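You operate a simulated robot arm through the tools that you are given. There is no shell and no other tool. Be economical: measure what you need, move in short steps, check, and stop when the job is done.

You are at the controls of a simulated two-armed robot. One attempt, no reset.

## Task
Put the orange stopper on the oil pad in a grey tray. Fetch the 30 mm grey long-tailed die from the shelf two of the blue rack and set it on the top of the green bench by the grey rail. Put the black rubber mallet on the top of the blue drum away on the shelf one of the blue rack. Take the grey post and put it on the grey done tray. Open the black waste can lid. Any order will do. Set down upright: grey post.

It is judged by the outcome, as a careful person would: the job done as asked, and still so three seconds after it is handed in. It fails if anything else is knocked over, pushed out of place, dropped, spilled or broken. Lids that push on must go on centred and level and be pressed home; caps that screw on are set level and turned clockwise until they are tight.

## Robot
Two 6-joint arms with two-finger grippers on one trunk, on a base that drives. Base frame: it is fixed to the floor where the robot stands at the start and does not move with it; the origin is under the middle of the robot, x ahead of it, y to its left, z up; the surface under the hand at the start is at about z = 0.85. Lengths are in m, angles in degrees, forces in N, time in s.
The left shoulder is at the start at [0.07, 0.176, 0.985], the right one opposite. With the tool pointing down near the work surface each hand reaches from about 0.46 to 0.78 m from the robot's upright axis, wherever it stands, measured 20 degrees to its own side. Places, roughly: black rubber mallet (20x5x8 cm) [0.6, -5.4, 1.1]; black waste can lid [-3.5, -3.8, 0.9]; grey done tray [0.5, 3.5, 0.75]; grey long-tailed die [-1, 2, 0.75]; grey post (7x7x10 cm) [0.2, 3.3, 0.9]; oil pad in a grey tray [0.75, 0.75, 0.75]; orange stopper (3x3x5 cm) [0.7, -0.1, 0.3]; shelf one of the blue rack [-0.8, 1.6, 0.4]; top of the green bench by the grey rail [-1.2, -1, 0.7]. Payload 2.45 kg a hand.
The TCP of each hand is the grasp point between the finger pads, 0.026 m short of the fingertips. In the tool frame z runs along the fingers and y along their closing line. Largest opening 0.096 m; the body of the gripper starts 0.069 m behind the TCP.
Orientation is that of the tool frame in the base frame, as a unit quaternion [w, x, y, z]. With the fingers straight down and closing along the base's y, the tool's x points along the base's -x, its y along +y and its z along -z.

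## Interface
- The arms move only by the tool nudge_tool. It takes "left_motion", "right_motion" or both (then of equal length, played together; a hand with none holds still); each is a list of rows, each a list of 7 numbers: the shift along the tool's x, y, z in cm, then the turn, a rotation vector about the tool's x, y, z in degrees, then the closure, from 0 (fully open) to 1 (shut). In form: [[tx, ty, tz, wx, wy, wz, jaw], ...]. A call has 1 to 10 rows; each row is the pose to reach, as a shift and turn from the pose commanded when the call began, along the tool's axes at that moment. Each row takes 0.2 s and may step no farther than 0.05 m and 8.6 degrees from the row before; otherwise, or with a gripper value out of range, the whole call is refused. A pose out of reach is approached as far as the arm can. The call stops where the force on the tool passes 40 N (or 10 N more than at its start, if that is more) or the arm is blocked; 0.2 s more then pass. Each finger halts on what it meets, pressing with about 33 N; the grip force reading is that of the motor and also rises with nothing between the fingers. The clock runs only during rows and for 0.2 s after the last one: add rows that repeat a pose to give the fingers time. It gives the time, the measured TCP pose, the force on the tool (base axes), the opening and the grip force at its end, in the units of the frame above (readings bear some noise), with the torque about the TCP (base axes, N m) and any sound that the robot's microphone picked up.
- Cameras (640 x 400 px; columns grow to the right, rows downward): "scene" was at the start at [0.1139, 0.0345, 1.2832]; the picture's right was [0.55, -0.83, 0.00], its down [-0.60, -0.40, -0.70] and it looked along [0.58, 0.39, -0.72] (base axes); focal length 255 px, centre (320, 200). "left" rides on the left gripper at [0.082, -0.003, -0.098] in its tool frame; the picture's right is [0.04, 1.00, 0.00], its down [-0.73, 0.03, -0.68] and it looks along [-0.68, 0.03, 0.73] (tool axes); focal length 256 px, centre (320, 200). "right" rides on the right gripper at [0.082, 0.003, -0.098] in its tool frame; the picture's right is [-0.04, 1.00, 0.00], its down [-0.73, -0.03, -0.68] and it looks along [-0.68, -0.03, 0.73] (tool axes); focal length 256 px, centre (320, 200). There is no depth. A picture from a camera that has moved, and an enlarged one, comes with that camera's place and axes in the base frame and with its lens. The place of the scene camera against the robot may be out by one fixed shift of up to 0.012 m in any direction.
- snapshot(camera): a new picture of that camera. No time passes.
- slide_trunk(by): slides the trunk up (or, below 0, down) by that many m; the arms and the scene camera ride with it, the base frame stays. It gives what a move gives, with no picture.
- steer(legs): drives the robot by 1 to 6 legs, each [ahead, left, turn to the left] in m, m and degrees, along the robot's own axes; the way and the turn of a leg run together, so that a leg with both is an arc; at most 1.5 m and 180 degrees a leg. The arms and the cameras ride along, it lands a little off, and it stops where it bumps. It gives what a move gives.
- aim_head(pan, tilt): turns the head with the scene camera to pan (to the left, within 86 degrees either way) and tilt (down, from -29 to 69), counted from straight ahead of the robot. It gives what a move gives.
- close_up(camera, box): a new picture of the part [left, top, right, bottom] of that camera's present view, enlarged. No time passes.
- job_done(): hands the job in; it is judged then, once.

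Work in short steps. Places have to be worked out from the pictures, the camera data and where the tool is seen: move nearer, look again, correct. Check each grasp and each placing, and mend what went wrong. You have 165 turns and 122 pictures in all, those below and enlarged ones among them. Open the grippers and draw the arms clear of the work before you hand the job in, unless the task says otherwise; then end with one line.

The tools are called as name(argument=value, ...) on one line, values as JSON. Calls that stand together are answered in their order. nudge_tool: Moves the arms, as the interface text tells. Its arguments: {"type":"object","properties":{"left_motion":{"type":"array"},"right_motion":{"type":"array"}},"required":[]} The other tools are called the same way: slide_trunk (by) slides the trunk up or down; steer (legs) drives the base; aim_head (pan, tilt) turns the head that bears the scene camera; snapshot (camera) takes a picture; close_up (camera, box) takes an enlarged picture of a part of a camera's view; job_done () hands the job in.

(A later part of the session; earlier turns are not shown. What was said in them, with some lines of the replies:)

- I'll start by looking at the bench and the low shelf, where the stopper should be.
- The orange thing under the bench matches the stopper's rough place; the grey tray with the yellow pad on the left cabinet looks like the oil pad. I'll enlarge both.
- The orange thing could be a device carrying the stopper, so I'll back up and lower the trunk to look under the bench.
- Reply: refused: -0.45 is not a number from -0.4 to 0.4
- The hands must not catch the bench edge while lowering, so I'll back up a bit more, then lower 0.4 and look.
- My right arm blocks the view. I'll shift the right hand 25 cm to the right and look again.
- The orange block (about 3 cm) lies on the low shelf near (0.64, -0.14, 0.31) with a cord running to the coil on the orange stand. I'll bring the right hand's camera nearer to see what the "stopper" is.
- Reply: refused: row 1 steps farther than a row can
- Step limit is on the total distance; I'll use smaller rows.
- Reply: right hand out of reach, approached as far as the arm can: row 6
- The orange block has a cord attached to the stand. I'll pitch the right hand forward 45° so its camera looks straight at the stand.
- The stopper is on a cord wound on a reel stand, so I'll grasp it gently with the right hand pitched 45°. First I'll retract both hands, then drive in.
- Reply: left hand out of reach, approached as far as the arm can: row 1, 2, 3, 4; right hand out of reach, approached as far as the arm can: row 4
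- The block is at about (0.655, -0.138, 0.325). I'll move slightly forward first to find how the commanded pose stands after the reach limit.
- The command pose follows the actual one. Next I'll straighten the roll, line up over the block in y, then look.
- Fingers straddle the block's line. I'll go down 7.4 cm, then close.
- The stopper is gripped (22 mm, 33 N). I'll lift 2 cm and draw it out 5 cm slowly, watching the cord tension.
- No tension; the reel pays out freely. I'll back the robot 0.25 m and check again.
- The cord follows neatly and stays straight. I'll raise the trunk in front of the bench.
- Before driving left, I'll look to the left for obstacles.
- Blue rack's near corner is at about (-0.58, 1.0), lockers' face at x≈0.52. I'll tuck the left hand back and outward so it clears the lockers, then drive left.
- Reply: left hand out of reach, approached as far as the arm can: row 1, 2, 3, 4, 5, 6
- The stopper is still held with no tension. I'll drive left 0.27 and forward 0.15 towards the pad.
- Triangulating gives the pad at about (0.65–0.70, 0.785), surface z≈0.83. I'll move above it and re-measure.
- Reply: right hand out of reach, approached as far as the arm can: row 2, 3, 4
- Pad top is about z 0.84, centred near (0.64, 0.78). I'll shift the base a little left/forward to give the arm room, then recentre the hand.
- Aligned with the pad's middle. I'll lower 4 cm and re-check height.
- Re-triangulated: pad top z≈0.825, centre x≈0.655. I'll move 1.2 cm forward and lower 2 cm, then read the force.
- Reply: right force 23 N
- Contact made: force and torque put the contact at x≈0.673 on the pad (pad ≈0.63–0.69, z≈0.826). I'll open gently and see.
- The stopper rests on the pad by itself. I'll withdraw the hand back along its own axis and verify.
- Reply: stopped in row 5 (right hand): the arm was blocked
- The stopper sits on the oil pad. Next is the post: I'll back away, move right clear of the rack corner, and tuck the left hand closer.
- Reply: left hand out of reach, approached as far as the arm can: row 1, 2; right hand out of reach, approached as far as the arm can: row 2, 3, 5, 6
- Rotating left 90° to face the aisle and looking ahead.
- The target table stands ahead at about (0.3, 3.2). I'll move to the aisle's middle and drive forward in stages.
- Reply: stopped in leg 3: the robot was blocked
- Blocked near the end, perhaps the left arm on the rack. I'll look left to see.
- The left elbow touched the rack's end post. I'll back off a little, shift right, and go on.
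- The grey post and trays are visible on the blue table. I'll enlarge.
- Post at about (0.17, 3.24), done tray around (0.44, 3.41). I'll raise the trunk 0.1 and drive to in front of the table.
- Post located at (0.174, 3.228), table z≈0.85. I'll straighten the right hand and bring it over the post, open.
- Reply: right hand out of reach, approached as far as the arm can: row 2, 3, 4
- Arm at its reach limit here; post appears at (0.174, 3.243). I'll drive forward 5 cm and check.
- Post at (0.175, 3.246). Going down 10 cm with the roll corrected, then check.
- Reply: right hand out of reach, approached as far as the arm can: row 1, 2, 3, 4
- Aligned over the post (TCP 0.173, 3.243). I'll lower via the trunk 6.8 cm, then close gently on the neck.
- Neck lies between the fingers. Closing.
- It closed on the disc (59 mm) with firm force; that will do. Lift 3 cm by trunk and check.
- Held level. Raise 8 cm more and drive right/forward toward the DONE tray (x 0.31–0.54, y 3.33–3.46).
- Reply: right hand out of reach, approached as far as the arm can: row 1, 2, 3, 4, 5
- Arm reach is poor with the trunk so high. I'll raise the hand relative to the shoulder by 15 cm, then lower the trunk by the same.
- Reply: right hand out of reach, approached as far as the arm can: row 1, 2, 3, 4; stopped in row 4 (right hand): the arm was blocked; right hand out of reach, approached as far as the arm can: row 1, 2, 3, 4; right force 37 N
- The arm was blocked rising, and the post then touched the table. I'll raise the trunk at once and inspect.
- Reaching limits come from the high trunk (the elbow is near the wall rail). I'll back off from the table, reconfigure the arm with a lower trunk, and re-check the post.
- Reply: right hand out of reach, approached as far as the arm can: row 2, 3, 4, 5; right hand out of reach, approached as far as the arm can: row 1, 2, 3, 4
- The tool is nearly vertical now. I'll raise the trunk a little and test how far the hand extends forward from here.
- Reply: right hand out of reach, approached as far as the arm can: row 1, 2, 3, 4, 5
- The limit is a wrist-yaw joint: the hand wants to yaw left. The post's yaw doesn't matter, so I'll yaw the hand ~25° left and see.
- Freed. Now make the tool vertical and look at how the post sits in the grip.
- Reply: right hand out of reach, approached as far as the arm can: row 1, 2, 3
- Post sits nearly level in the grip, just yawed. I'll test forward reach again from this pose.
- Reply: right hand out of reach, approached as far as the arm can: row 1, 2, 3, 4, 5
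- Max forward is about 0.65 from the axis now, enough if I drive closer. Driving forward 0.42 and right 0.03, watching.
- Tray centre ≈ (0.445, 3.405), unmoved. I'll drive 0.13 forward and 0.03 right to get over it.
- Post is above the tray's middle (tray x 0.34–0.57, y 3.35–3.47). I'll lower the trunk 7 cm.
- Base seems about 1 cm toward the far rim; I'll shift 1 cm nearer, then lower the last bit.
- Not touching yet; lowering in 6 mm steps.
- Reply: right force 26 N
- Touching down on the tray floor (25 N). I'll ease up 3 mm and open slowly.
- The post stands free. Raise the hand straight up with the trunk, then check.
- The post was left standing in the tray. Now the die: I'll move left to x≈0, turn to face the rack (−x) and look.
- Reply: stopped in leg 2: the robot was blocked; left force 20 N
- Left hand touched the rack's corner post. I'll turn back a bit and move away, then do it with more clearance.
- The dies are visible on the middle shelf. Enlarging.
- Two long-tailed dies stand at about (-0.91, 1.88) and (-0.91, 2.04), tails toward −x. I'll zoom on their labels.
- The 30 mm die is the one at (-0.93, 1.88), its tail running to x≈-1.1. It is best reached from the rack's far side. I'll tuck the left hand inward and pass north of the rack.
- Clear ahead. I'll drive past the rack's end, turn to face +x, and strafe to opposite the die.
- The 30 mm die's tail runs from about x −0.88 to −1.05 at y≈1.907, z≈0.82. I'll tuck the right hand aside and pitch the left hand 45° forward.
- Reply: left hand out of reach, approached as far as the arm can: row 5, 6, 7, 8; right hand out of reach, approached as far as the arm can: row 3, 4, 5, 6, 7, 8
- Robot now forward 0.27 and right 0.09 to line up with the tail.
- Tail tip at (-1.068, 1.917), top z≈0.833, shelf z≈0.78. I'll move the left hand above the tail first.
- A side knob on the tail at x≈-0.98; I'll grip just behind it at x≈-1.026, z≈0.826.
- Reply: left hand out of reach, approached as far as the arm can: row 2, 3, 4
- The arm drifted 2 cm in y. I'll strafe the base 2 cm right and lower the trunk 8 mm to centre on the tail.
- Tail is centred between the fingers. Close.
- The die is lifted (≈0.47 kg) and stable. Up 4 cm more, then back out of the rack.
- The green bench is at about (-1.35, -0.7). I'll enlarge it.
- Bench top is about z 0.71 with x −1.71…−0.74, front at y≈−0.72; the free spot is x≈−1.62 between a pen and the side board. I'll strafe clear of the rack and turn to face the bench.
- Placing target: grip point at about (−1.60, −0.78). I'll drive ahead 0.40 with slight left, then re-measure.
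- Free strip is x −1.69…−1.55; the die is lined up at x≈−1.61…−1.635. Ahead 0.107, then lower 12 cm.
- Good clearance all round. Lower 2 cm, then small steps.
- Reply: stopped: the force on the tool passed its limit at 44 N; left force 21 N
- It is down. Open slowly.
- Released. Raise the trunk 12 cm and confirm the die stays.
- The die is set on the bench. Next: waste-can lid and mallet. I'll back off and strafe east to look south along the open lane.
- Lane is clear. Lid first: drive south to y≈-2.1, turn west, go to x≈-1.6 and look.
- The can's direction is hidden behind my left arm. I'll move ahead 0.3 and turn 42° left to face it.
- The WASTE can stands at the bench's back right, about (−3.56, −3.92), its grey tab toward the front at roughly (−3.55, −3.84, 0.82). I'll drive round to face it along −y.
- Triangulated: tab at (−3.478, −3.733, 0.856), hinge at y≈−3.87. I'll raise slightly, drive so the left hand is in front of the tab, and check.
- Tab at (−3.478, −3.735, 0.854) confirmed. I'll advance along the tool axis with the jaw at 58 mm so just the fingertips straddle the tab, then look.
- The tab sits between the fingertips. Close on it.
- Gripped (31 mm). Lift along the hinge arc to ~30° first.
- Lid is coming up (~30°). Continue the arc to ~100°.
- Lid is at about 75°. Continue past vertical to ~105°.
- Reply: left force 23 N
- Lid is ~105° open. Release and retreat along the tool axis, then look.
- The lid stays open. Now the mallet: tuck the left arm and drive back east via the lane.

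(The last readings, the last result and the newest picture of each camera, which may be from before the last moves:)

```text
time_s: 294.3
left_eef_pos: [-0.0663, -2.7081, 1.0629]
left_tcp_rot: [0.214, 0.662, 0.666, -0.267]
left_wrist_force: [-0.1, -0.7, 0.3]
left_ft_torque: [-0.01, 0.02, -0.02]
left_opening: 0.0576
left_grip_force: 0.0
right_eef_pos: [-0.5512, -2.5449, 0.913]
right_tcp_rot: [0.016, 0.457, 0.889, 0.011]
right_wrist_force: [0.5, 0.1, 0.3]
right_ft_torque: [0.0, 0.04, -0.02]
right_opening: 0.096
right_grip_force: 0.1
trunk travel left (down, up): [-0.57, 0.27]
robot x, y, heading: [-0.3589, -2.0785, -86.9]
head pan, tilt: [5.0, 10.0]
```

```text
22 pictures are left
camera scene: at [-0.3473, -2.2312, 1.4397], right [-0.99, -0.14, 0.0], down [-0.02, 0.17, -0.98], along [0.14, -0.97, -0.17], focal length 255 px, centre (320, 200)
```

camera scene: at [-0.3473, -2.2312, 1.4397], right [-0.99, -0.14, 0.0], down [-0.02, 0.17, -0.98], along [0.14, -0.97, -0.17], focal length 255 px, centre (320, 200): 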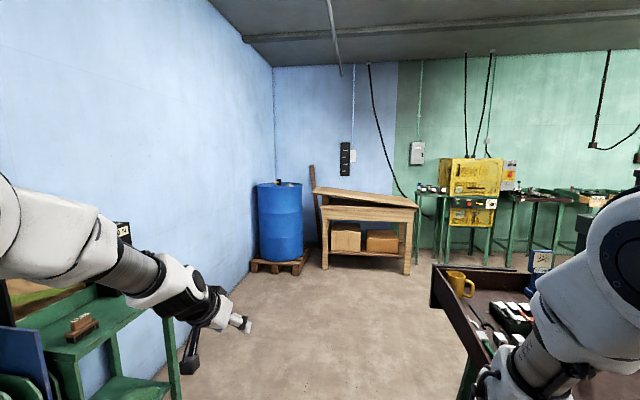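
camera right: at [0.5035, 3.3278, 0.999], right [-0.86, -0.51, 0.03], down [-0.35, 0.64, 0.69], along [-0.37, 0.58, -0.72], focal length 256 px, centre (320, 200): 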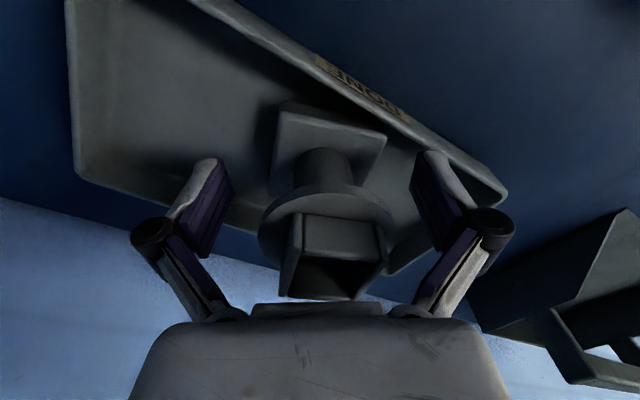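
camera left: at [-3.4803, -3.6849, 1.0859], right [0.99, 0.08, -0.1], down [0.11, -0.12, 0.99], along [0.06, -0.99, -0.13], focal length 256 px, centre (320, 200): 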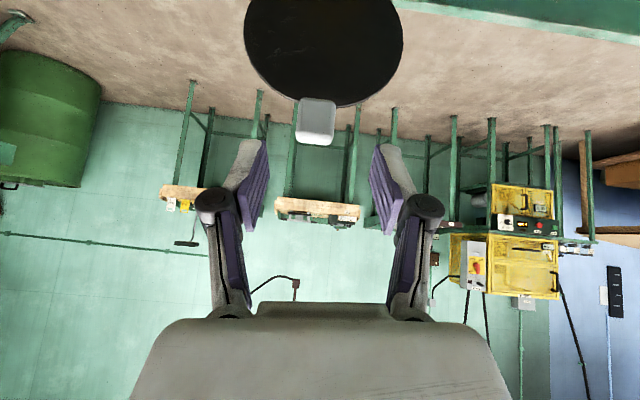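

Drum at about (0.6, −5.3), top z≈1.05. I'll drive there, raising the trunk, and look.

slide_trunk(by=0.2)

steer(legs=[[1.5, 0, 0], [0.85, 0.5, -3]])

aim_head(pan=15, tilt=35)

snapshot(camera="scene")

snapshot(camera="left")

```text
time_s: 296.4
left_eef_pos: [-0.0671, -2.7078, 1.2625]
left_tcp_rot: [0.214, 0.662, 0.667, -0.267]
left_wrist_force: [1.0, 0.3, -0.1]
left_ft_torque: [0.01, -0.02, 0.02]
left_opening: 0.0577
left_grip_force: 0.0
right_eef_pos: [-0.551, -2.5461, 1.1142]
right_tcp_rot: [0.016, 0.457, 0.889, 0.01]
right_wrist_force: [0.2, -0.6, 1.1]
right_ft_torque: [0.04, -0.02, -0.02]
right_opening: 0.0961
right_grip_force: 0.0
trunk travel left (down, up): [-0.77, 0.07]
robot x, y, heading: [-0.3651, -2.0809, -86.8]
head pan, tilt: [5.0, 10.0]
```

```text
time_s: 308.6
left_eef_pos: [0.5274, -5.039, 1.2627]
left_tcp_rot: [0.208, 0.675, 0.654, -0.271]
left_wrist_force: [0.7, -0.3, 0.9]
left_ft_torque: [-0.01, 0.0, 0.02]
left_opening: 0.0576
left_grip_force: 0.1
right_eef_pos: [0.0491, -4.8578, 1.1138]
right_tcp_rot: [0.017, 0.474, 0.88, 0.01]
right_wrist_force: [0.4, 0.0, 0.0]
right_ft_torque: [-0.01, 0.02, 0.0]
right_opening: 0.0961
right_grip_force: 0.1
trunk travel left (down, up): [-0.77, 0.07]
robot x, y, heading: [0.2625, -4.4005, -88.9]
head pan, tilt: [5.0, 10.0]
```

```text
time_s: 309.4
left_eef_pos: [0.527, -5.0393, 1.2618]
left_tcp_rot: [0.209, 0.675, 0.654, -0.271]
left_wrist_force: [0.8, 0.4, 0.2]
left_ft_torque: [0.0, -0.03, 0.01]
left_opening: 0.0575
left_grip_force: 0.0
right_eef_pos: [0.0501, -4.8582, 1.1137]
right_tcp_rot: [0.016, 0.474, 0.88, 0.01]
right_wrist_force: [0.3, -0.1, 0.2]
right_ft_torque: [0.02, -0.01, -0.03]
right_opening: 0.096
right_grip_force: 0.1
trunk travel left (down, up): [-0.77, 0.07]
robot x, y, heading: [0.2575, -4.3987, -88.9]
head pan, tilt: [15.0, 35.0]
```

```text
21 pictures are left
camera scene: at [0.2798, -4.5446, 1.5997], right [-0.96, -0.28, 0.0], down [-0.16, 0.55, -0.82], along [0.23, -0.79, -0.57], focal length 255 px, centre (320, 200)
```

scene: 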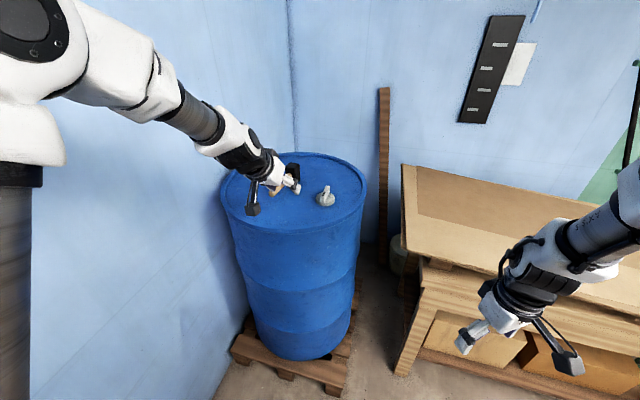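

```text
20 pictures are left
camera left: at [0.5336, -4.9138, 1.2877], right [0.99, -0.03, -0.1], down [0.09, -0.13, 0.99], along [-0.04, -0.99, -0.13], focal length 256 px, centre (320, 200)
```

left: 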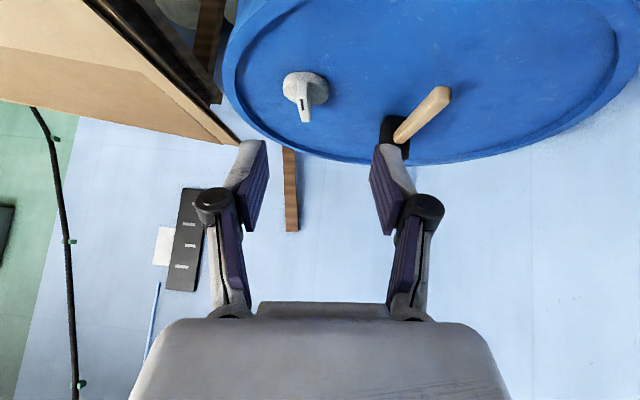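

Mallet: head at ≈(0.642, −5.39), handle toward me to ≈(0.666, −5.24), z≈1.085. Drive ahead 0.2/left 0.12, advance the hand above the handle, and look.

steer(legs=[[0.2, 0.12, 0]])

snapshot(camera="left")

```text
time_s: 311.2
left_eef_pos: [0.6547, -5.2357, 1.2646]
left_tcp_rot: [0.208, 0.675, 0.654, -0.271]
left_wrist_force: [0.8, 0.2, -0.4]
left_ft_torque: [0.02, -0.02, 0.0]
left_opening: 0.0575
left_grip_force: 0.0
right_eef_pos: [0.1758, -5.0543, 1.1152]
right_tcp_rot: [0.017, 0.475, 0.88, 0.01]
right_wrist_force: [-0.4, 0.7, -0.3]
right_ft_torque: [-0.04, -0.03, 0.02]
right_opening: 0.096
right_grip_force: 0.0
trunk travel left (down, up): [-0.77, 0.07]
robot x, y, heading: [0.385, -4.599, -89.1]
head pan, tilt: [15.0, 35.0]
```

```text
19 pictures are left
camera left: at [0.6598, -5.1095, 1.2888], right [0.99, -0.03, -0.1], down [0.09, -0.13, 0.99], along [-0.04, -0.99, -0.13], focal length 256 px, centre (320, 200)
```

left: 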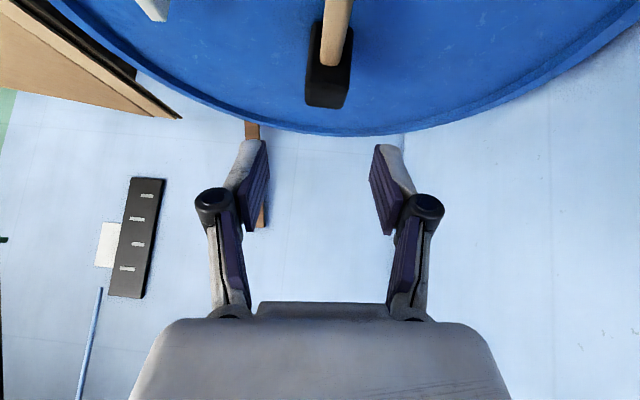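

Head at (0.643, −5.397), handle at x≈0.65. Move the hand down along to just above the handle near the head.

nudge_tool(left_motion=[[0.3, 0.3, 4, 0, 0, 0, 0.4], [0.6, 0.6, 8, 0, 0, 0, 0.4], [0.9, 0.9, 12, 0, 0, 0, 0.4], [1.12, 1.03, 15.3, 0, 0, 0, 0.4], [1.12, 1.03, 15.3, 0, 0, 0, 0.4]])

snapshot(camera="left")

```text
time_s: 312.4
left_eef_pos: [0.6494, -5.324, 1.1374]
left_tcp_rot: [0.209, 0.675, 0.654, -0.272]
left_wrist_force: [0.6, -0.1, 0.4]
left_ft_torque: [-0.04, 0.02, 0.01]
left_opening: 0.0577
left_grip_force: 0.0
right_eef_pos: [0.1767, -5.0557, 1.1142]
right_tcp_rot: [0.017, 0.475, 0.88, 0.01]
right_wrist_force: [-0.5, 0.9, -0.4]
right_ft_torque: [0.01, 0.0, 0.01]
right_opening: 0.096
right_grip_force: 0.1
trunk travel left (down, up): [-0.77, 0.07]
robot x, y, heading: [0.3857, -4.5973, -88.8]
head pan, tilt: [15.0, 35.0]
```

```text
18 pictures are left
camera left: at [0.6556, -5.1982, 1.1629], right [0.99, -0.03, -0.1], down [0.09, -0.13, 0.99], along [-0.04, -0.99, -0.13], focal length 256 px, centre (320, 200)
```

left: 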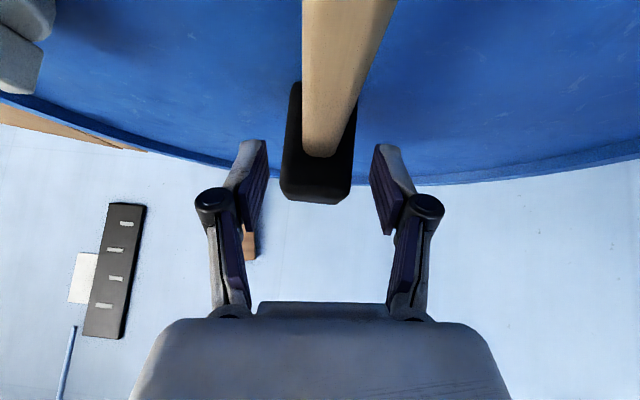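

Handle is at z≈1.105, x≈0.651. Lower 3.3 cm and close.

nudge_tool(left_motion=[[1.0, 0.2, 1.2, 0, 0, 0, 0.4], [2.1, 0.44, 2.5, 0, 0, 0, 0.4], [2.1, 0.44, 2.5, 0, 0, 0, 0.4], [2.1, 0.44, 2.5, 0, 0, 0, 0.65], [2.1, 0.44, 2.5, 0, 0, 0, 0.9], [2.1, 0.44, 2.5, 0, 0, 0, 0.9]])

slide_trunk(by=0.05)

snapshot(camera="left")

```text
time_s: 313.8
left_eef_pos: [0.6504, -5.3241, 1.1062]
left_tcp_rot: [0.209, 0.675, 0.653, -0.271]
left_wrist_force: [-2.3, -0.6, 2.8]
left_ft_torque: [-0.1, -0.08, -0.06]
left_opening: 0.0222
left_grip_force: 32.8
right_eef_pos: [0.1774, -5.0552, 1.1133]
right_tcp_rot: [0.015, 0.475, 0.88, 0.01]
right_wrist_force: [0.2, -0.9, 0.5]
right_ft_torque: [-0.02, -0.04, -0.01]
right_opening: 0.096
right_grip_force: 0.1
trunk travel left (down, up): [-0.77, 0.07]
robot x, y, heading: [0.3847, -4.594, -89.1]
head pan, tilt: [15.0, 35.0]
```

```text
time_s: 314.7
left_eef_pos: [0.6509, -5.3253, 1.1539]
left_tcp_rot: [0.207, 0.676, 0.653, -0.272]
left_wrist_force: [0.4, 0.2, -5.0]
left_ft_torque: [0.19, -0.05, 0.01]
left_opening: 0.0218
left_grip_force: 33.0
right_eef_pos: [0.1773, -5.0561, 1.1632]
right_tcp_rot: [0.016, 0.475, 0.88, 0.01]
right_wrist_force: [0.0, -0.2, -0.8]
right_ft_torque: [0.0, 0.0, 0.0]
right_opening: 0.0959
right_grip_force: 0.1
trunk travel left (down, up): [-0.82, 0.02]
robot x, y, heading: [0.3864, -4.5993, -89.1]
head pan, tilt: [15.0, 35.0]
```

```text
17 pictures are left
camera left: at [0.6575, -5.1998, 1.179], right [0.99, -0.03, -0.1], down [0.09, -0.14, 0.99], along [-0.04, -0.99, -0.13], focal length 256 px, centre (320, 200)
```

left: 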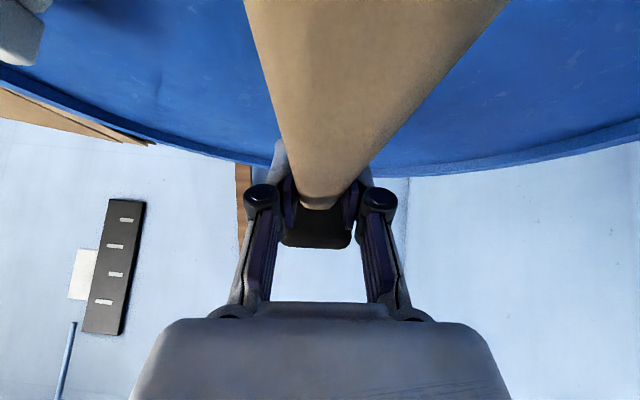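

Mallet held firmly. I'll back off, retrace the lane to the rack's south-west, checking position on arrival.

steer(legs=[[-0.9, -0.6, 0], [-1.5, 0, 0], [-1.5, -0.1, 0], [-0.95, 0, 0]])

nudge_tool(left_motion=[[2.3, 0, -1.9, 0, 0, 0, 0.9], [4.6, 0, -3.8, 0, 0, 0, 0.9], [6.9, 0, -5.7, 0, 0, 0, 0.9]])

aim_head(pan=-70, tilt=25)

snapshot(camera="scene")

```text
refused: leg 3 is longer than a leg can be; nothing moved
```

```text
time_s: 315.5
left_eef_pos: [0.6559, -5.2359, 1.1529]
left_tcp_rot: [0.208, 0.675, 0.654, -0.271]
left_wrist_force: [0.4, -1.3, -4.6]
left_ft_torque: [0.19, -0.04, 0.0]
left_opening: 0.0215
left_grip_force: 32.9
right_eef_pos: [0.1775, -5.055, 1.1643]
right_tcp_rot: [0.017, 0.475, 0.88, 0.01]
right_wrist_force: [-0.3, -0.8, 0.3]
right_ft_torque: [-0.04, 0.01, 0.0]
right_opening: 0.096
right_grip_force: 0.1
trunk travel left (down, up): [-0.82, 0.02]
robot x, y, heading: [0.3855, -4.5947, -89.1]
head pan, tilt: [15.0, 35.0]
```

```text
time_s: 317.1
left_eef_pos: [0.6566, -5.2357, 1.1523]
left_tcp_rot: [0.207, 0.676, 0.653, -0.271]
left_wrist_force: [0.2, 0.7, -4.7]
left_ft_torque: [0.19, 0.01, 0.01]
left_opening: 0.0219
left_grip_force: 33.5
right_eef_pos: [0.1782, -5.0565, 1.1639]
right_tcp_rot: [0.016, 0.475, 0.88, 0.01]
right_wrist_force: [0.3, 0.5, -0.3]
right_ft_torque: [0.0, 0.01, 0.02]
right_opening: 0.0962
right_grip_force: 0.0
trunk travel left (down, up): [-0.82, 0.02]
robot x, y, heading: [0.3852, -4.5969, -88.9]
head pan, tilt: [-70.0, 25.0]
```

```text
16 pictures are left
camera scene: at [0.2976, -4.6906, 1.6654], right [-0.36, 0.93, 0.0], down [0.39, 0.15, -0.91], along [-0.85, -0.32, -0.42], focal length 255 px, centre (320, 200)
```

scene: 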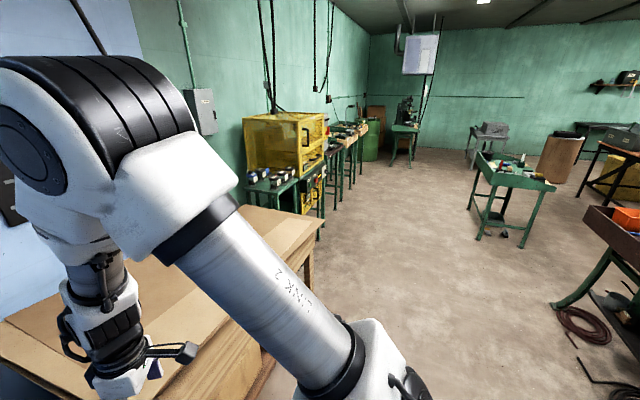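

Leg too long; resend with shorter legs.

steer(legs=[[-0.9, -0.6, 0], [-1.4, 0, 0], [-1.4, -0.1, 0], [-1.15, 0, 0]])

```text
time_s: 341.1
left_eef_pos: [-0.138, -0.4551, 1.153]
left_tcp_rot: [0.205, 0.681, 0.648, -0.273]
left_wrist_force: [0.2, 0.0, -3.6]
left_ft_torque: [0.21, -0.02, 0.01]
left_opening: 0.0219
left_grip_force: 32.8
right_eef_pos: [-0.6128, -0.2658, 1.163]
right_tcp_rot: [0.015, 0.482, 0.876, 0.01]
right_wrist_force: [0.7, 0.2, -0.4]
right_ft_torque: [0.01, 0.02, -0.02]
right_opening: 0.0961
right_grip_force: 0.1
trunk travel left (down, up): [-0.82, 0.02]
robot x, y, heading: [-0.3936, 0.1875, -90.3]
head pan, tilt: [-70.0, 25.0]
```

Now strafe west, turn to face +x, back a little, and strafe north to the rack's west side.

steer(legs=[[0, -1.45, 0], [0, 0, 90], [-0.12, 0, 0], [0, 1.0, 0], [0, 0.42, 0]])

aim_head(pan=5, tilt=38)

snapshot(camera="scene")

```text
time_s: 360.1
left_eef_pos: [-1.542, 1.8836, 1.1525]
left_tcp_rot: [0.34, -0.03, 0.94, -0.027]
left_wrist_force: [0.2, 0.2, -4.4]
left_ft_torque: [0.02, 0.19, 0.0]
left_opening: 0.0215
left_grip_force: 32.9
right_eef_pos: [-1.6745, 1.3889, 1.1643]
right_tcp_rot: [0.004, -0.333, 0.943, 0.018]
right_wrist_force: [0.1, -0.2, -0.6]
right_ft_torque: [0.01, 0.03, 0.01]
right_opening: 0.096
right_grip_force: 0.0
trunk travel left (down, up): [-0.82, 0.02]
robot x, y, heading: [-2.1512, 1.5532, 6.3]
head pan, tilt: [-70.0, 25.0]
```

```text
time_s: 361.6
left_eef_pos: [-1.5419, 1.8839, 1.1536]
left_tcp_rot: [0.34, -0.03, 0.939, -0.028]
left_wrist_force: [-0.4, 0.1, -4.8]
left_ft_torque: [0.0, 0.21, 0.01]
left_opening: 0.0216
left_grip_force: 32.9
right_eef_pos: [-1.675, 1.3896, 1.1636]
right_tcp_rot: [0.003, -0.333, 0.943, 0.018]
right_wrist_force: [-0.4, 0.8, 0.7]
right_ft_torque: [-0.01, 0.04, 0.01]
right_opening: 0.0959
right_grip_force: 0.0
trunk travel left (down, up): [-0.82, 0.02]
robot x, y, heading: [-2.1543, 1.5548, 6.6]
head pan, tilt: [5.0, 38.0]
```

```text
15 pictures are left
camera scene: at [-2.0211, 1.5671, 1.645], right [0.2, -0.98, 0.0], down [-0.6, -0.12, -0.79], along [0.77, 0.16, -0.62], focal length 255 px, centre (320, 200)
```

scene: 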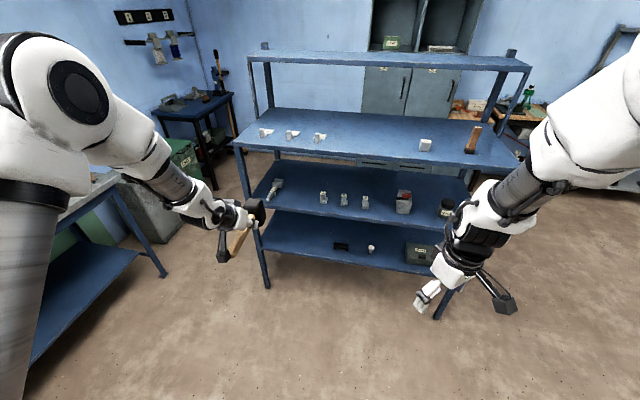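

Rack in view; shelf one's left part (y 1.75–2.05) is free. I'll straighten heading, lower the trunk outside the rack, and then look from the hand camera.

steer(legs=[[0, 0.07, -6.5], [0.2, 0, 0]])

slide_trunk(by=-0.4)

slide_trunk(by=-0.2)

snapshot(camera="left")

snapshot(camera="scene")

```text
time_s: 363.8
left_eef_pos: [-1.314, 1.881, 1.1552]
left_tcp_rot: [0.34, 0.022, 0.939, -0.047]
left_wrist_force: [-0.8, 0.1, -3.3]
left_ft_torque: [0.01, 0.15, 0.02]
left_opening: 0.0214
left_grip_force: 32.5
right_eef_pos: [-1.5016, 1.4053, 1.1659]
right_tcp_rot: [0.006, -0.28, 0.96, 0.019]
right_wrist_force: [-0.5, 0.4, 0.4]
right_ft_torque: [-0.03, -0.05, 0.0]
right_opening: 0.096
right_grip_force: 0.0
trunk travel left (down, up): [-0.82, 0.02]
robot x, y, heading: [-1.9562, 1.6269, 0.0]
head pan, tilt: [5.0, 38.0]
```

```text
time_s: 367.7
left_eef_pos: [-1.3117, 1.8823, 0.7528]
left_tcp_rot: [0.338, 0.024, 0.94, -0.048]
left_wrist_force: [-0.3, -0.4, -4.1]
left_ft_torque: [-0.01, 0.21, -0.01]
left_opening: 0.0216
left_grip_force: 33.0
right_eef_pos: [-1.4998, 1.4062, 0.7642]
right_tcp_rot: [0.005, -0.28, 0.96, 0.018]
right_wrist_force: [-0.3, 0.3, 0.4]
right_ft_torque: [0.02, 0.0, 0.0]
right_opening: 0.0958
right_grip_force: 0.0
trunk travel left (down, up): [-0.42, 0.42]
robot x, y, heading: [-1.9502, 1.6247, -0.0]
head pan, tilt: [5.0, 38.0]
```

```text
time_s: 369.8
left_eef_pos: [-1.3124, 1.882, 0.5533]
left_tcp_rot: [0.338, 0.023, 0.94, -0.048]
left_wrist_force: [0.0, 0.6, -3.1]
left_ft_torque: [0.06, 0.17, -0.03]
left_opening: 0.0218
left_grip_force: 32.8
right_eef_pos: [-1.5003, 1.4064, 0.5642]
right_tcp_rot: [0.004, -0.28, 0.96, 0.019]
right_wrist_force: [0.5, 0.6, -0.1]
right_ft_torque: [0.0, 0.05, -0.02]
right_opening: 0.096
right_grip_force: 0.0
trunk travel left (down, up): [-0.22, 0.62]
robot x, y, heading: [-1.9551, 1.6233, 0.1]
head pan, tilt: [5.0, 38.0]
```

```text
14 pictures are left
camera left: at [-1.4374, 1.8906, 0.5782], right [0.04, 0.99, -0.1], down [0.14, 0.09, 0.99], along [0.99, -0.06, -0.13], focal length 256 px, centre (320, 200)
```

left: 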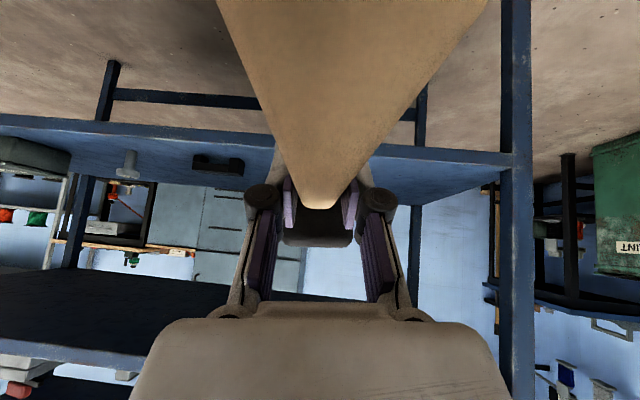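

```text
13 pictures are left
camera scene: at [-1.8228, 1.6207, 1.0451], right [0.09, -1.0, 0.0], down [-0.61, -0.05, -0.79], along [0.78, 0.07, -0.62], focal length 255 px, centre (320, 200)
```

scene: 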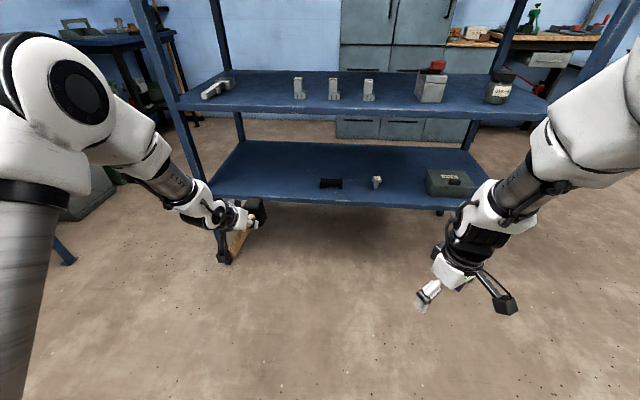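

Shelf one z≈0.44; mallet bottom is ~0.51. Drive in 0.33, then lower in steps.

steer(legs=[[0.33, 0, 0]])

slide_trunk(by=-0.05)

snapshot(camera="scene")

```text
time_s: 372.0
left_eef_pos: [-0.9887, 1.8774, 0.5523]
left_tcp_rot: [0.337, 0.026, 0.94, -0.048]
left_wrist_force: [-0.4, 0.2, -4.0]
left_ft_torque: [0.02, 0.24, 0.01]
left_opening: 0.0218
left_grip_force: 32.8
right_eef_pos: [-1.1797, 1.402, 0.564]
right_tcp_rot: [0.004, -0.276, 0.961, 0.019]
right_wrist_force: [0.3, 0.0, 0.3]
right_ft_torque: [0.01, 0.0, 0.02]
right_opening: 0.0962
right_grip_force: 0.1
trunk travel left (down, up): [-0.22, 0.62]
robot x, y, heading: [-1.6345, 1.6234, -0.4]
head pan, tilt: [5.0, 38.0]
```

```text
time_s: 372.9
left_eef_pos: [-0.9898, 1.8771, 0.5033]
left_tcp_rot: [0.338, 0.026, 0.939, -0.049]
left_wrist_force: [-0.1, 0.1, -4.4]
left_ft_torque: [0.04, 0.2, 0.0]
left_opening: 0.0216
left_grip_force: 33.1
right_eef_pos: [-1.1812, 1.4035, 0.514]
right_tcp_rot: [0.005, -0.275, 0.961, 0.019]
right_wrist_force: [-0.3, 0.1, -0.2]
right_ft_torque: [0.01, 0.01, 0.0]
right_opening: 0.0958
right_grip_force: 0.0
trunk travel left (down, up): [-0.17, 0.67]
robot x, y, heading: [-1.6376, 1.6211, -0.6]
head pan, tilt: [5.0, 38.0]
```

```text
12 pictures are left
camera scene: at [-1.5019, 1.6189, 0.9951], right [0.08, -1.0, 0.0], down [-0.61, -0.05, -0.79], along [0.79, 0.06, -0.62], focal length 255 px, centre (320, 200)
```

scene: 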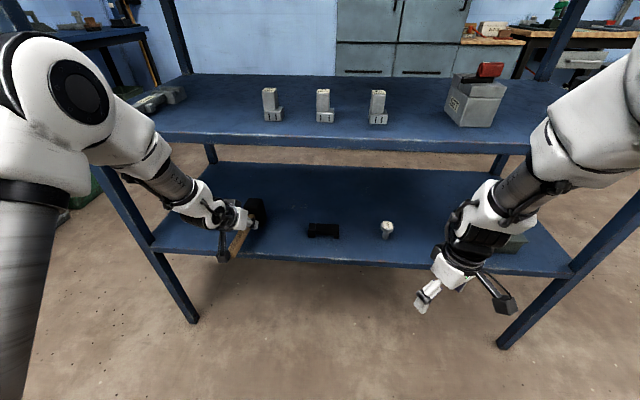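

Push 5 cm deeper with the arm so the handle stays within the shelf, then lower until contact.

nudge_tool(left_motion=[[-1.9, 0.2, 1.6, 0, 0, 0, 0.9], [-3.85, 0.4, 3.16, 0, 0, 0, 0.9], [-3.85, 0.4, 3.16, 0, 0, 0, 0.9]])

slide_trunk(by=-0.014)

slide_trunk(by=-0.006)

```text
time_s: 373.7
left_eef_pos: [-0.9391, 1.8768, 0.5016]
left_tcp_rot: [0.337, 0.026, 0.94, -0.049]
left_wrist_force: [-0.6, -0.5, -3.7]
left_ft_torque: [0.0, 0.2, 0.01]
left_opening: 0.0217
left_grip_force: 32.6
right_eef_pos: [-1.1794, 1.4018, 0.5128]
right_tcp_rot: [0.005, -0.276, 0.961, 0.019]
right_wrist_force: [0.2, -0.3, 0.6]
right_ft_torque: [-0.01, 0.0, 0.01]
right_opening: 0.0961
right_grip_force: 0.0
trunk travel left (down, up): [-0.17, 0.67]
robot x, y, heading: [-1.6366, 1.6174, -0.8]
head pan, tilt: [5.0, 38.0]
```

```text
time_s: 374.3
left_eef_pos: [-0.9379, 1.8759, 0.4942]
left_tcp_rot: [0.343, 0.028, 0.938, -0.048]
left_wrist_force: [-4.4, -5.2, 26.8]
left_ft_torque: [0.41, -0.81, -0.12]
left_opening: 0.022
left_grip_force: 32.9
right_eef_pos: [-1.1823, 1.4009, 0.5021]
right_tcp_rot: [0.006, -0.275, 0.961, 0.018]
right_wrist_force: [-0.2, -0.3, 0.2]
right_ft_torque: [-0.02, -0.01, 0.01]
right_opening: 0.0961
right_grip_force: 0.0
trunk travel left (down, up): [-0.156, 0.684]
robot x, y, heading: [-1.6331, 1.625, -0.5]
head pan, tilt: [5.0, 38.0]
```

```text
time_s: 374.9
left_eef_pos: [-0.9406, 1.8768, 0.479]
left_tcp_rot: [0.336, 0.026, 0.94, -0.048]
left_wrist_force: [-2.0, -3.5, 1.8]
left_ft_torque: [0.02, 0.04, -0.08]
left_opening: 0.0209
left_grip_force: 31.0
right_eef_pos: [-1.1805, 1.4022, 0.4932]
right_tcp_rot: [0.004, -0.276, 0.961, 0.018]
right_wrist_force: [0.3, 0.3, -0.4]
right_ft_torque: [0.03, 0.01, -0.01]
right_opening: 0.0961
right_grip_force: 0.0
trunk travel left (down, up): [-0.15, 0.69]
robot x, y, heading: [-1.635, 1.621, -0.2]
head pan, tilt: [5.0, 38.0]
```

Contact made; it settled. Look before releasing.

snapshot(camera="left")

```text
11 pictures are left
camera left: at [-1.0652, 1.8855, 0.505], right [0.05, 0.99, -0.1], down [0.14, 0.09, 0.99], along [0.99, -0.06, -0.14], focal length 256 px, centre (320, 200)
```

left: 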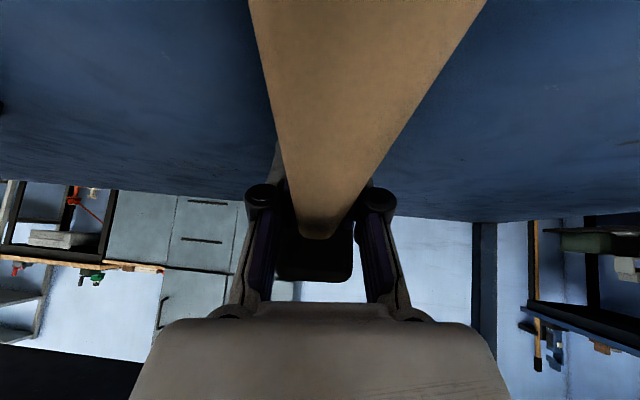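

The mallet rests on the shelf, handle just deeper in the grip. Open slowly and back out along the tool axis.

nudge_tool(left_motion=[[0, 0, 0, 0, 0, 0, 0.7], [0, 0, 0, 0, 0, 0, 0.55], [0, 0, 0, 0, 0, 0, 0.4], [0, 0, 0, 0, 0, 0, 0.3], [0, 0, 0, 0, 0, 0, 0.3]])

snapshot(camera="left")

```text
time_s: 376.1
left_eef_pos: [-0.9393, 1.8767, 0.481]
left_tcp_rot: [0.338, 0.026, 0.939, -0.048]
left_wrist_force: [0.3, 0.2, 0.2]
left_ft_torque: [0.01, 0.04, 0.01]
left_opening: 0.0673
left_grip_force: 0.2
right_eef_pos: [-1.18, 1.4025, 0.4939]
right_tcp_rot: [0.004, -0.275, 0.961, 0.018]
right_wrist_force: [0.5, 0.2, 0.9]
right_ft_torque: [-0.03, 0.01, 0.06]
right_opening: 0.0963
right_grip_force: 0.1
trunk travel left (down, up): [-0.15, 0.69]
robot x, y, heading: [-1.6321, 1.6222, -0.3]
head pan, tilt: [5.0, 38.0]
```

```text
10 pictures are left
camera left: at [-1.0639, 1.8855, 0.5071], right [0.05, 0.99, -0.1], down [0.14, 0.09, 0.99], along [0.99, -0.06, -0.13], focal length 256 px, centre (320, 200)
```

left: 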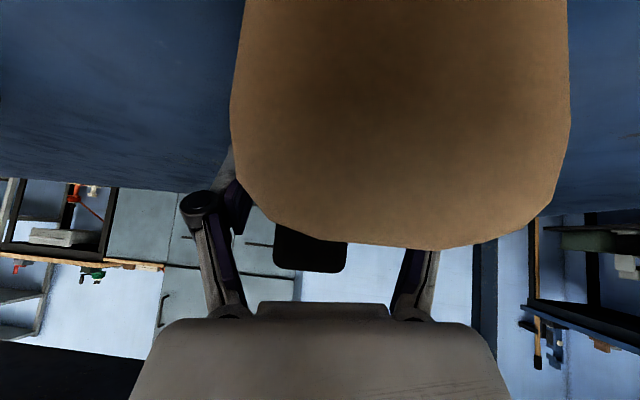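

The handle's end is just below the camera. I'll retreat up-and-back along the tool axis 8 cm and look from the scene camera.

nudge_tool(left_motion=[[0, 0, -2, 0, 0, 0, 0.3], [0, 0, -4, 0, 0, 0, 0.3], [0, 0, -6.5, 0, 0, 0, 0.3], [0, 0, -9, 0, 0, 0, 0.3]])

snapshot(camera="left")

```text
time_s: 377.1
left_eef_pos: [-0.9968, 1.8883, 0.5511]
left_tcp_rot: [0.337, 0.028, 0.94, -0.049]
left_wrist_force: [-0.7, -1.2, -0.6]
left_ft_torque: [0.04, 0.0, 0.01]
left_opening: 0.0671
left_grip_force: 0.0
right_eef_pos: [-1.1809, 1.4025, 0.4942]
right_tcp_rot: [0.005, -0.276, 0.961, 0.018]
right_wrist_force: [-0.2, 0.3, -0.3]
right_ft_torque: [0.01, -0.02, 0.0]
right_opening: 0.0957
right_grip_force: 0.0
trunk travel left (down, up): [-0.15, 0.69]
robot x, y, heading: [-1.6363, 1.6237, -0.5]
head pan, tilt: [5.0, 38.0]
```

```text
9 pictures are left
camera left: at [-1.1212, 1.8966, 0.5763], right [0.05, 0.99, -0.1], down [0.14, 0.09, 0.99], along [0.99, -0.07, -0.13], focal length 256 px, centre (320, 200)
```

left: 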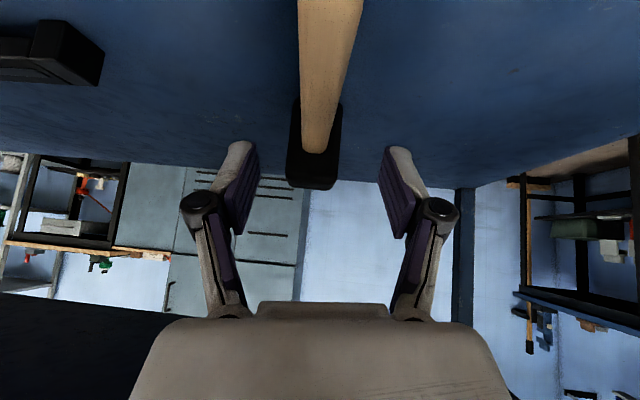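

The mallet stands on shelf one. Back out 0.45 m, raise, and check with the scene camera.

steer(legs=[[-0.4, 0, 0]])

close_up(camera="scene", box=[150, 60, 470, 260])

```text
time_s: 379.6
left_eef_pos: [-1.3991, 1.8961, 0.5502]
left_tcp_rot: [0.338, 0.02, 0.94, -0.047]
left_wrist_force: [0.3, -1.3, 0.0]
left_ft_torque: [-0.01, 0.05, 0.04]
left_opening: 0.0671
left_grip_force: 0.1
right_eef_pos: [-1.5761, 1.4089, 0.4937]
right_tcp_rot: [0.004, -0.284, 0.959, 0.019]
right_wrist_force: [-0.1, -0.6, -0.9]
right_ft_torque: [0.02, 0.04, 0.04]
right_opening: 0.0959
right_grip_force: 0.0
trunk travel left (down, up): [-0.15, 0.69]
robot x, y, heading: [-2.0349, 1.6214, 0.3]
head pan, tilt: [5.0, 38.0]
```

```text
2.00 times, centred on (310, 160) of scene
camera zoom: at [-1.9009, 1.6202, 0.9752], right [0.1, -1.0, 0.0], down [-0.61, -0.06, -0.79], along [0.78, 0.08, -0.62], focal length 509 px, centre (340, 280)
```

zoom: 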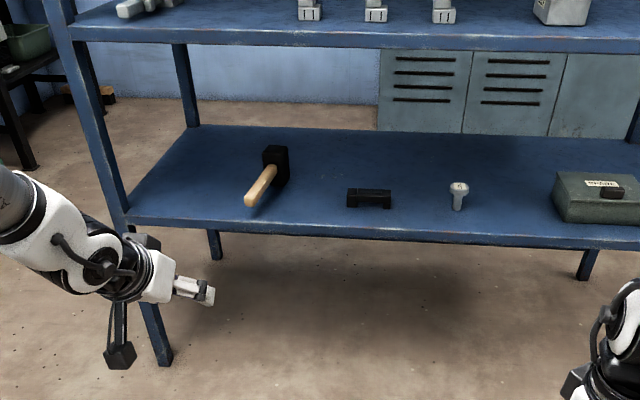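

The mallet is well placed. Raise the trunk and check the post in the distance.

slide_trunk(by=0.4)

slide_trunk(by=0.2)

aim_head(pan=37, tilt=13)

close_up(camera="scene", box=[240, 150, 400, 250])

```text
time_s: 383.4
left_eef_pos: [-1.3983, 1.8969, 0.9509]
left_tcp_rot: [0.339, 0.018, 0.94, -0.045]
left_wrist_force: [0.9, -0.4, 0.0]
left_ft_torque: [-0.03, 0.02, 0.02]
left_opening: 0.0672
left_grip_force: 0.0
right_eef_pos: [-1.5741, 1.4088, 0.8944]
right_tcp_rot: [0.004, -0.283, 0.959, 0.019]
right_wrist_force: [0.9, 0.2, 0.1]
right_ft_torque: [-0.01, -0.01, 0.01]
right_opening: 0.0964
right_grip_force: 0.1
trunk travel left (down, up): [-0.55, 0.29]
robot x, y, heading: [-2.0315, 1.6208, 0.5]
head pan, tilt: [5.0, 38.0]
```

```text
time_s: 385.6
left_eef_pos: [-1.3996, 1.8974, 1.1503]
left_tcp_rot: [0.337, 0.018, 0.94, -0.045]
left_wrist_force: [0.2, -0.6, 0.7]
left_ft_torque: [0.01, 0.0, -0.02]
left_opening: 0.0673
left_grip_force: 0.0
right_eef_pos: [-1.5748, 1.4092, 1.093]
right_tcp_rot: [0.005, -0.283, 0.959, 0.019]
right_wrist_force: [-0.6, 0.9, 0.3]
right_ft_torque: [0.03, 0.04, 0.0]
right_opening: 0.0962
right_grip_force: 0.2
trunk travel left (down, up): [-0.75, 0.09]
robot x, y, heading: [-2.0322, 1.6176, 0.5]
head pan, tilt: [5.0, 38.0]
```

```text
time_s: 386.5
left_eef_pos: [-1.3987, 1.896, 1.1512]
left_tcp_rot: [0.338, 0.019, 0.94, -0.047]
left_wrist_force: [0.4, 0.6, -0.1]
left_ft_torque: [0.0, 0.01, 0.0]
left_opening: 0.0673
left_grip_force: 0.0
right_eef_pos: [-1.5752, 1.4085, 1.0949]
right_tcp_rot: [0.005, -0.283, 0.959, 0.018]
right_wrist_force: [-0.3, -0.1, 0.0]
right_ft_torque: [-0.02, -0.02, 0.01]
right_opening: 0.096
right_grip_force: 0.1
trunk travel left (down, up): [-0.75, 0.09]
robot x, y, heading: [-2.0314, 1.6213, 0.4]
head pan, tilt: [37.0, 13.0]
```

```text
4.00 times, centred on (320, 200) of scene
camera zoom: at [-1.9125, 1.6687, 1.6149], right [0.61, -0.79, 0.0], down [-0.18, -0.14, -0.97], along [0.77, 0.59, -0.23], focal length 1018 px, centre (320, 200)
```

zoom: 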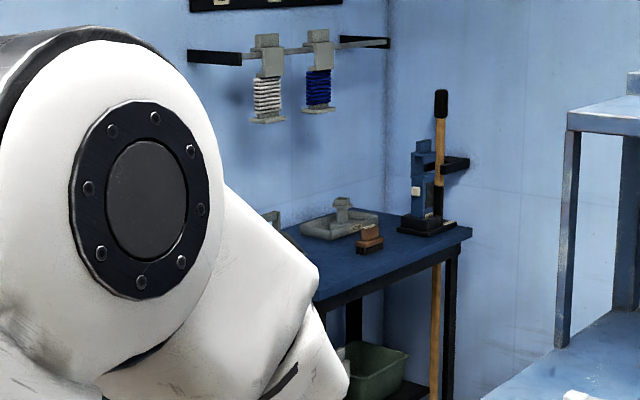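

The post stands upright in the DONE tray. One cheap look through the rack at the stopper.

aim_head(pan=-19, tilt=16)

close_up(camera="scene", box=[240, 150, 400, 250])

```text
time_s: 387.8
left_eef_pos: [-1.3993, 1.897, 1.1511]
left_tcp_rot: [0.338, 0.019, 0.94, -0.046]
left_wrist_force: [0.3, -0.1, 0.8]
left_ft_torque: [0.0, 0.03, 0.02]
left_opening: 0.0671
left_grip_force: 0.0
right_eef_pos: [-1.5749, 1.4098, 1.0947]
right_tcp_rot: [0.004, -0.283, 0.959, 0.018]
right_wrist_force: [0.3, 0.1, -0.2]
right_ft_torque: [0.02, -0.03, 0.0]
right_opening: 0.0958
right_grip_force: 0.1
trunk travel left (down, up): [-0.75, 0.09]
robot x, y, heading: [-2.0356, 1.6213, 0.5]
head pan, tilt: [-19.0, 16.0]
```

```text
4.00 times, centred on (320, 200) of scene
camera zoom: at [-1.8978, 1.5824, 1.61], right [-0.32, -0.95, 0.0], down [-0.26, 0.09, -0.96], along [0.91, -0.3, -0.28], focal length 1018 px, centre (320, 200)
```

zoom: 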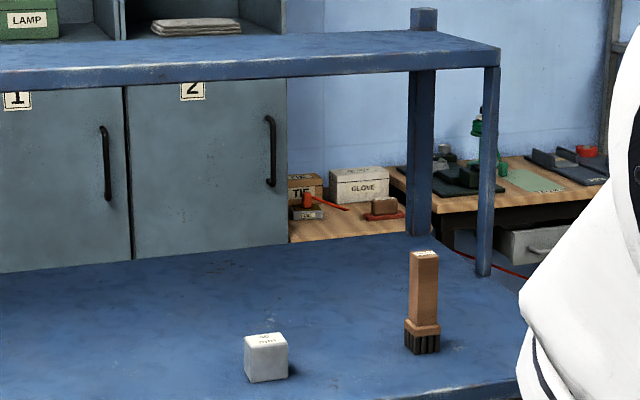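

The stopper is still on the oil pad and the arms are clear with grippers open; handing in.

job_done()

```text
The job is handed in.
```

All five jobs are done and the job is handed in: stopper on the oil pad, 30 mm die on the green bench, mallet on shelf one of the blue rack, grey post upright in the done tray, and the waste can lid open. My arms brushed the rack's corner post twice while driving past, and nothing appeared to have moved.
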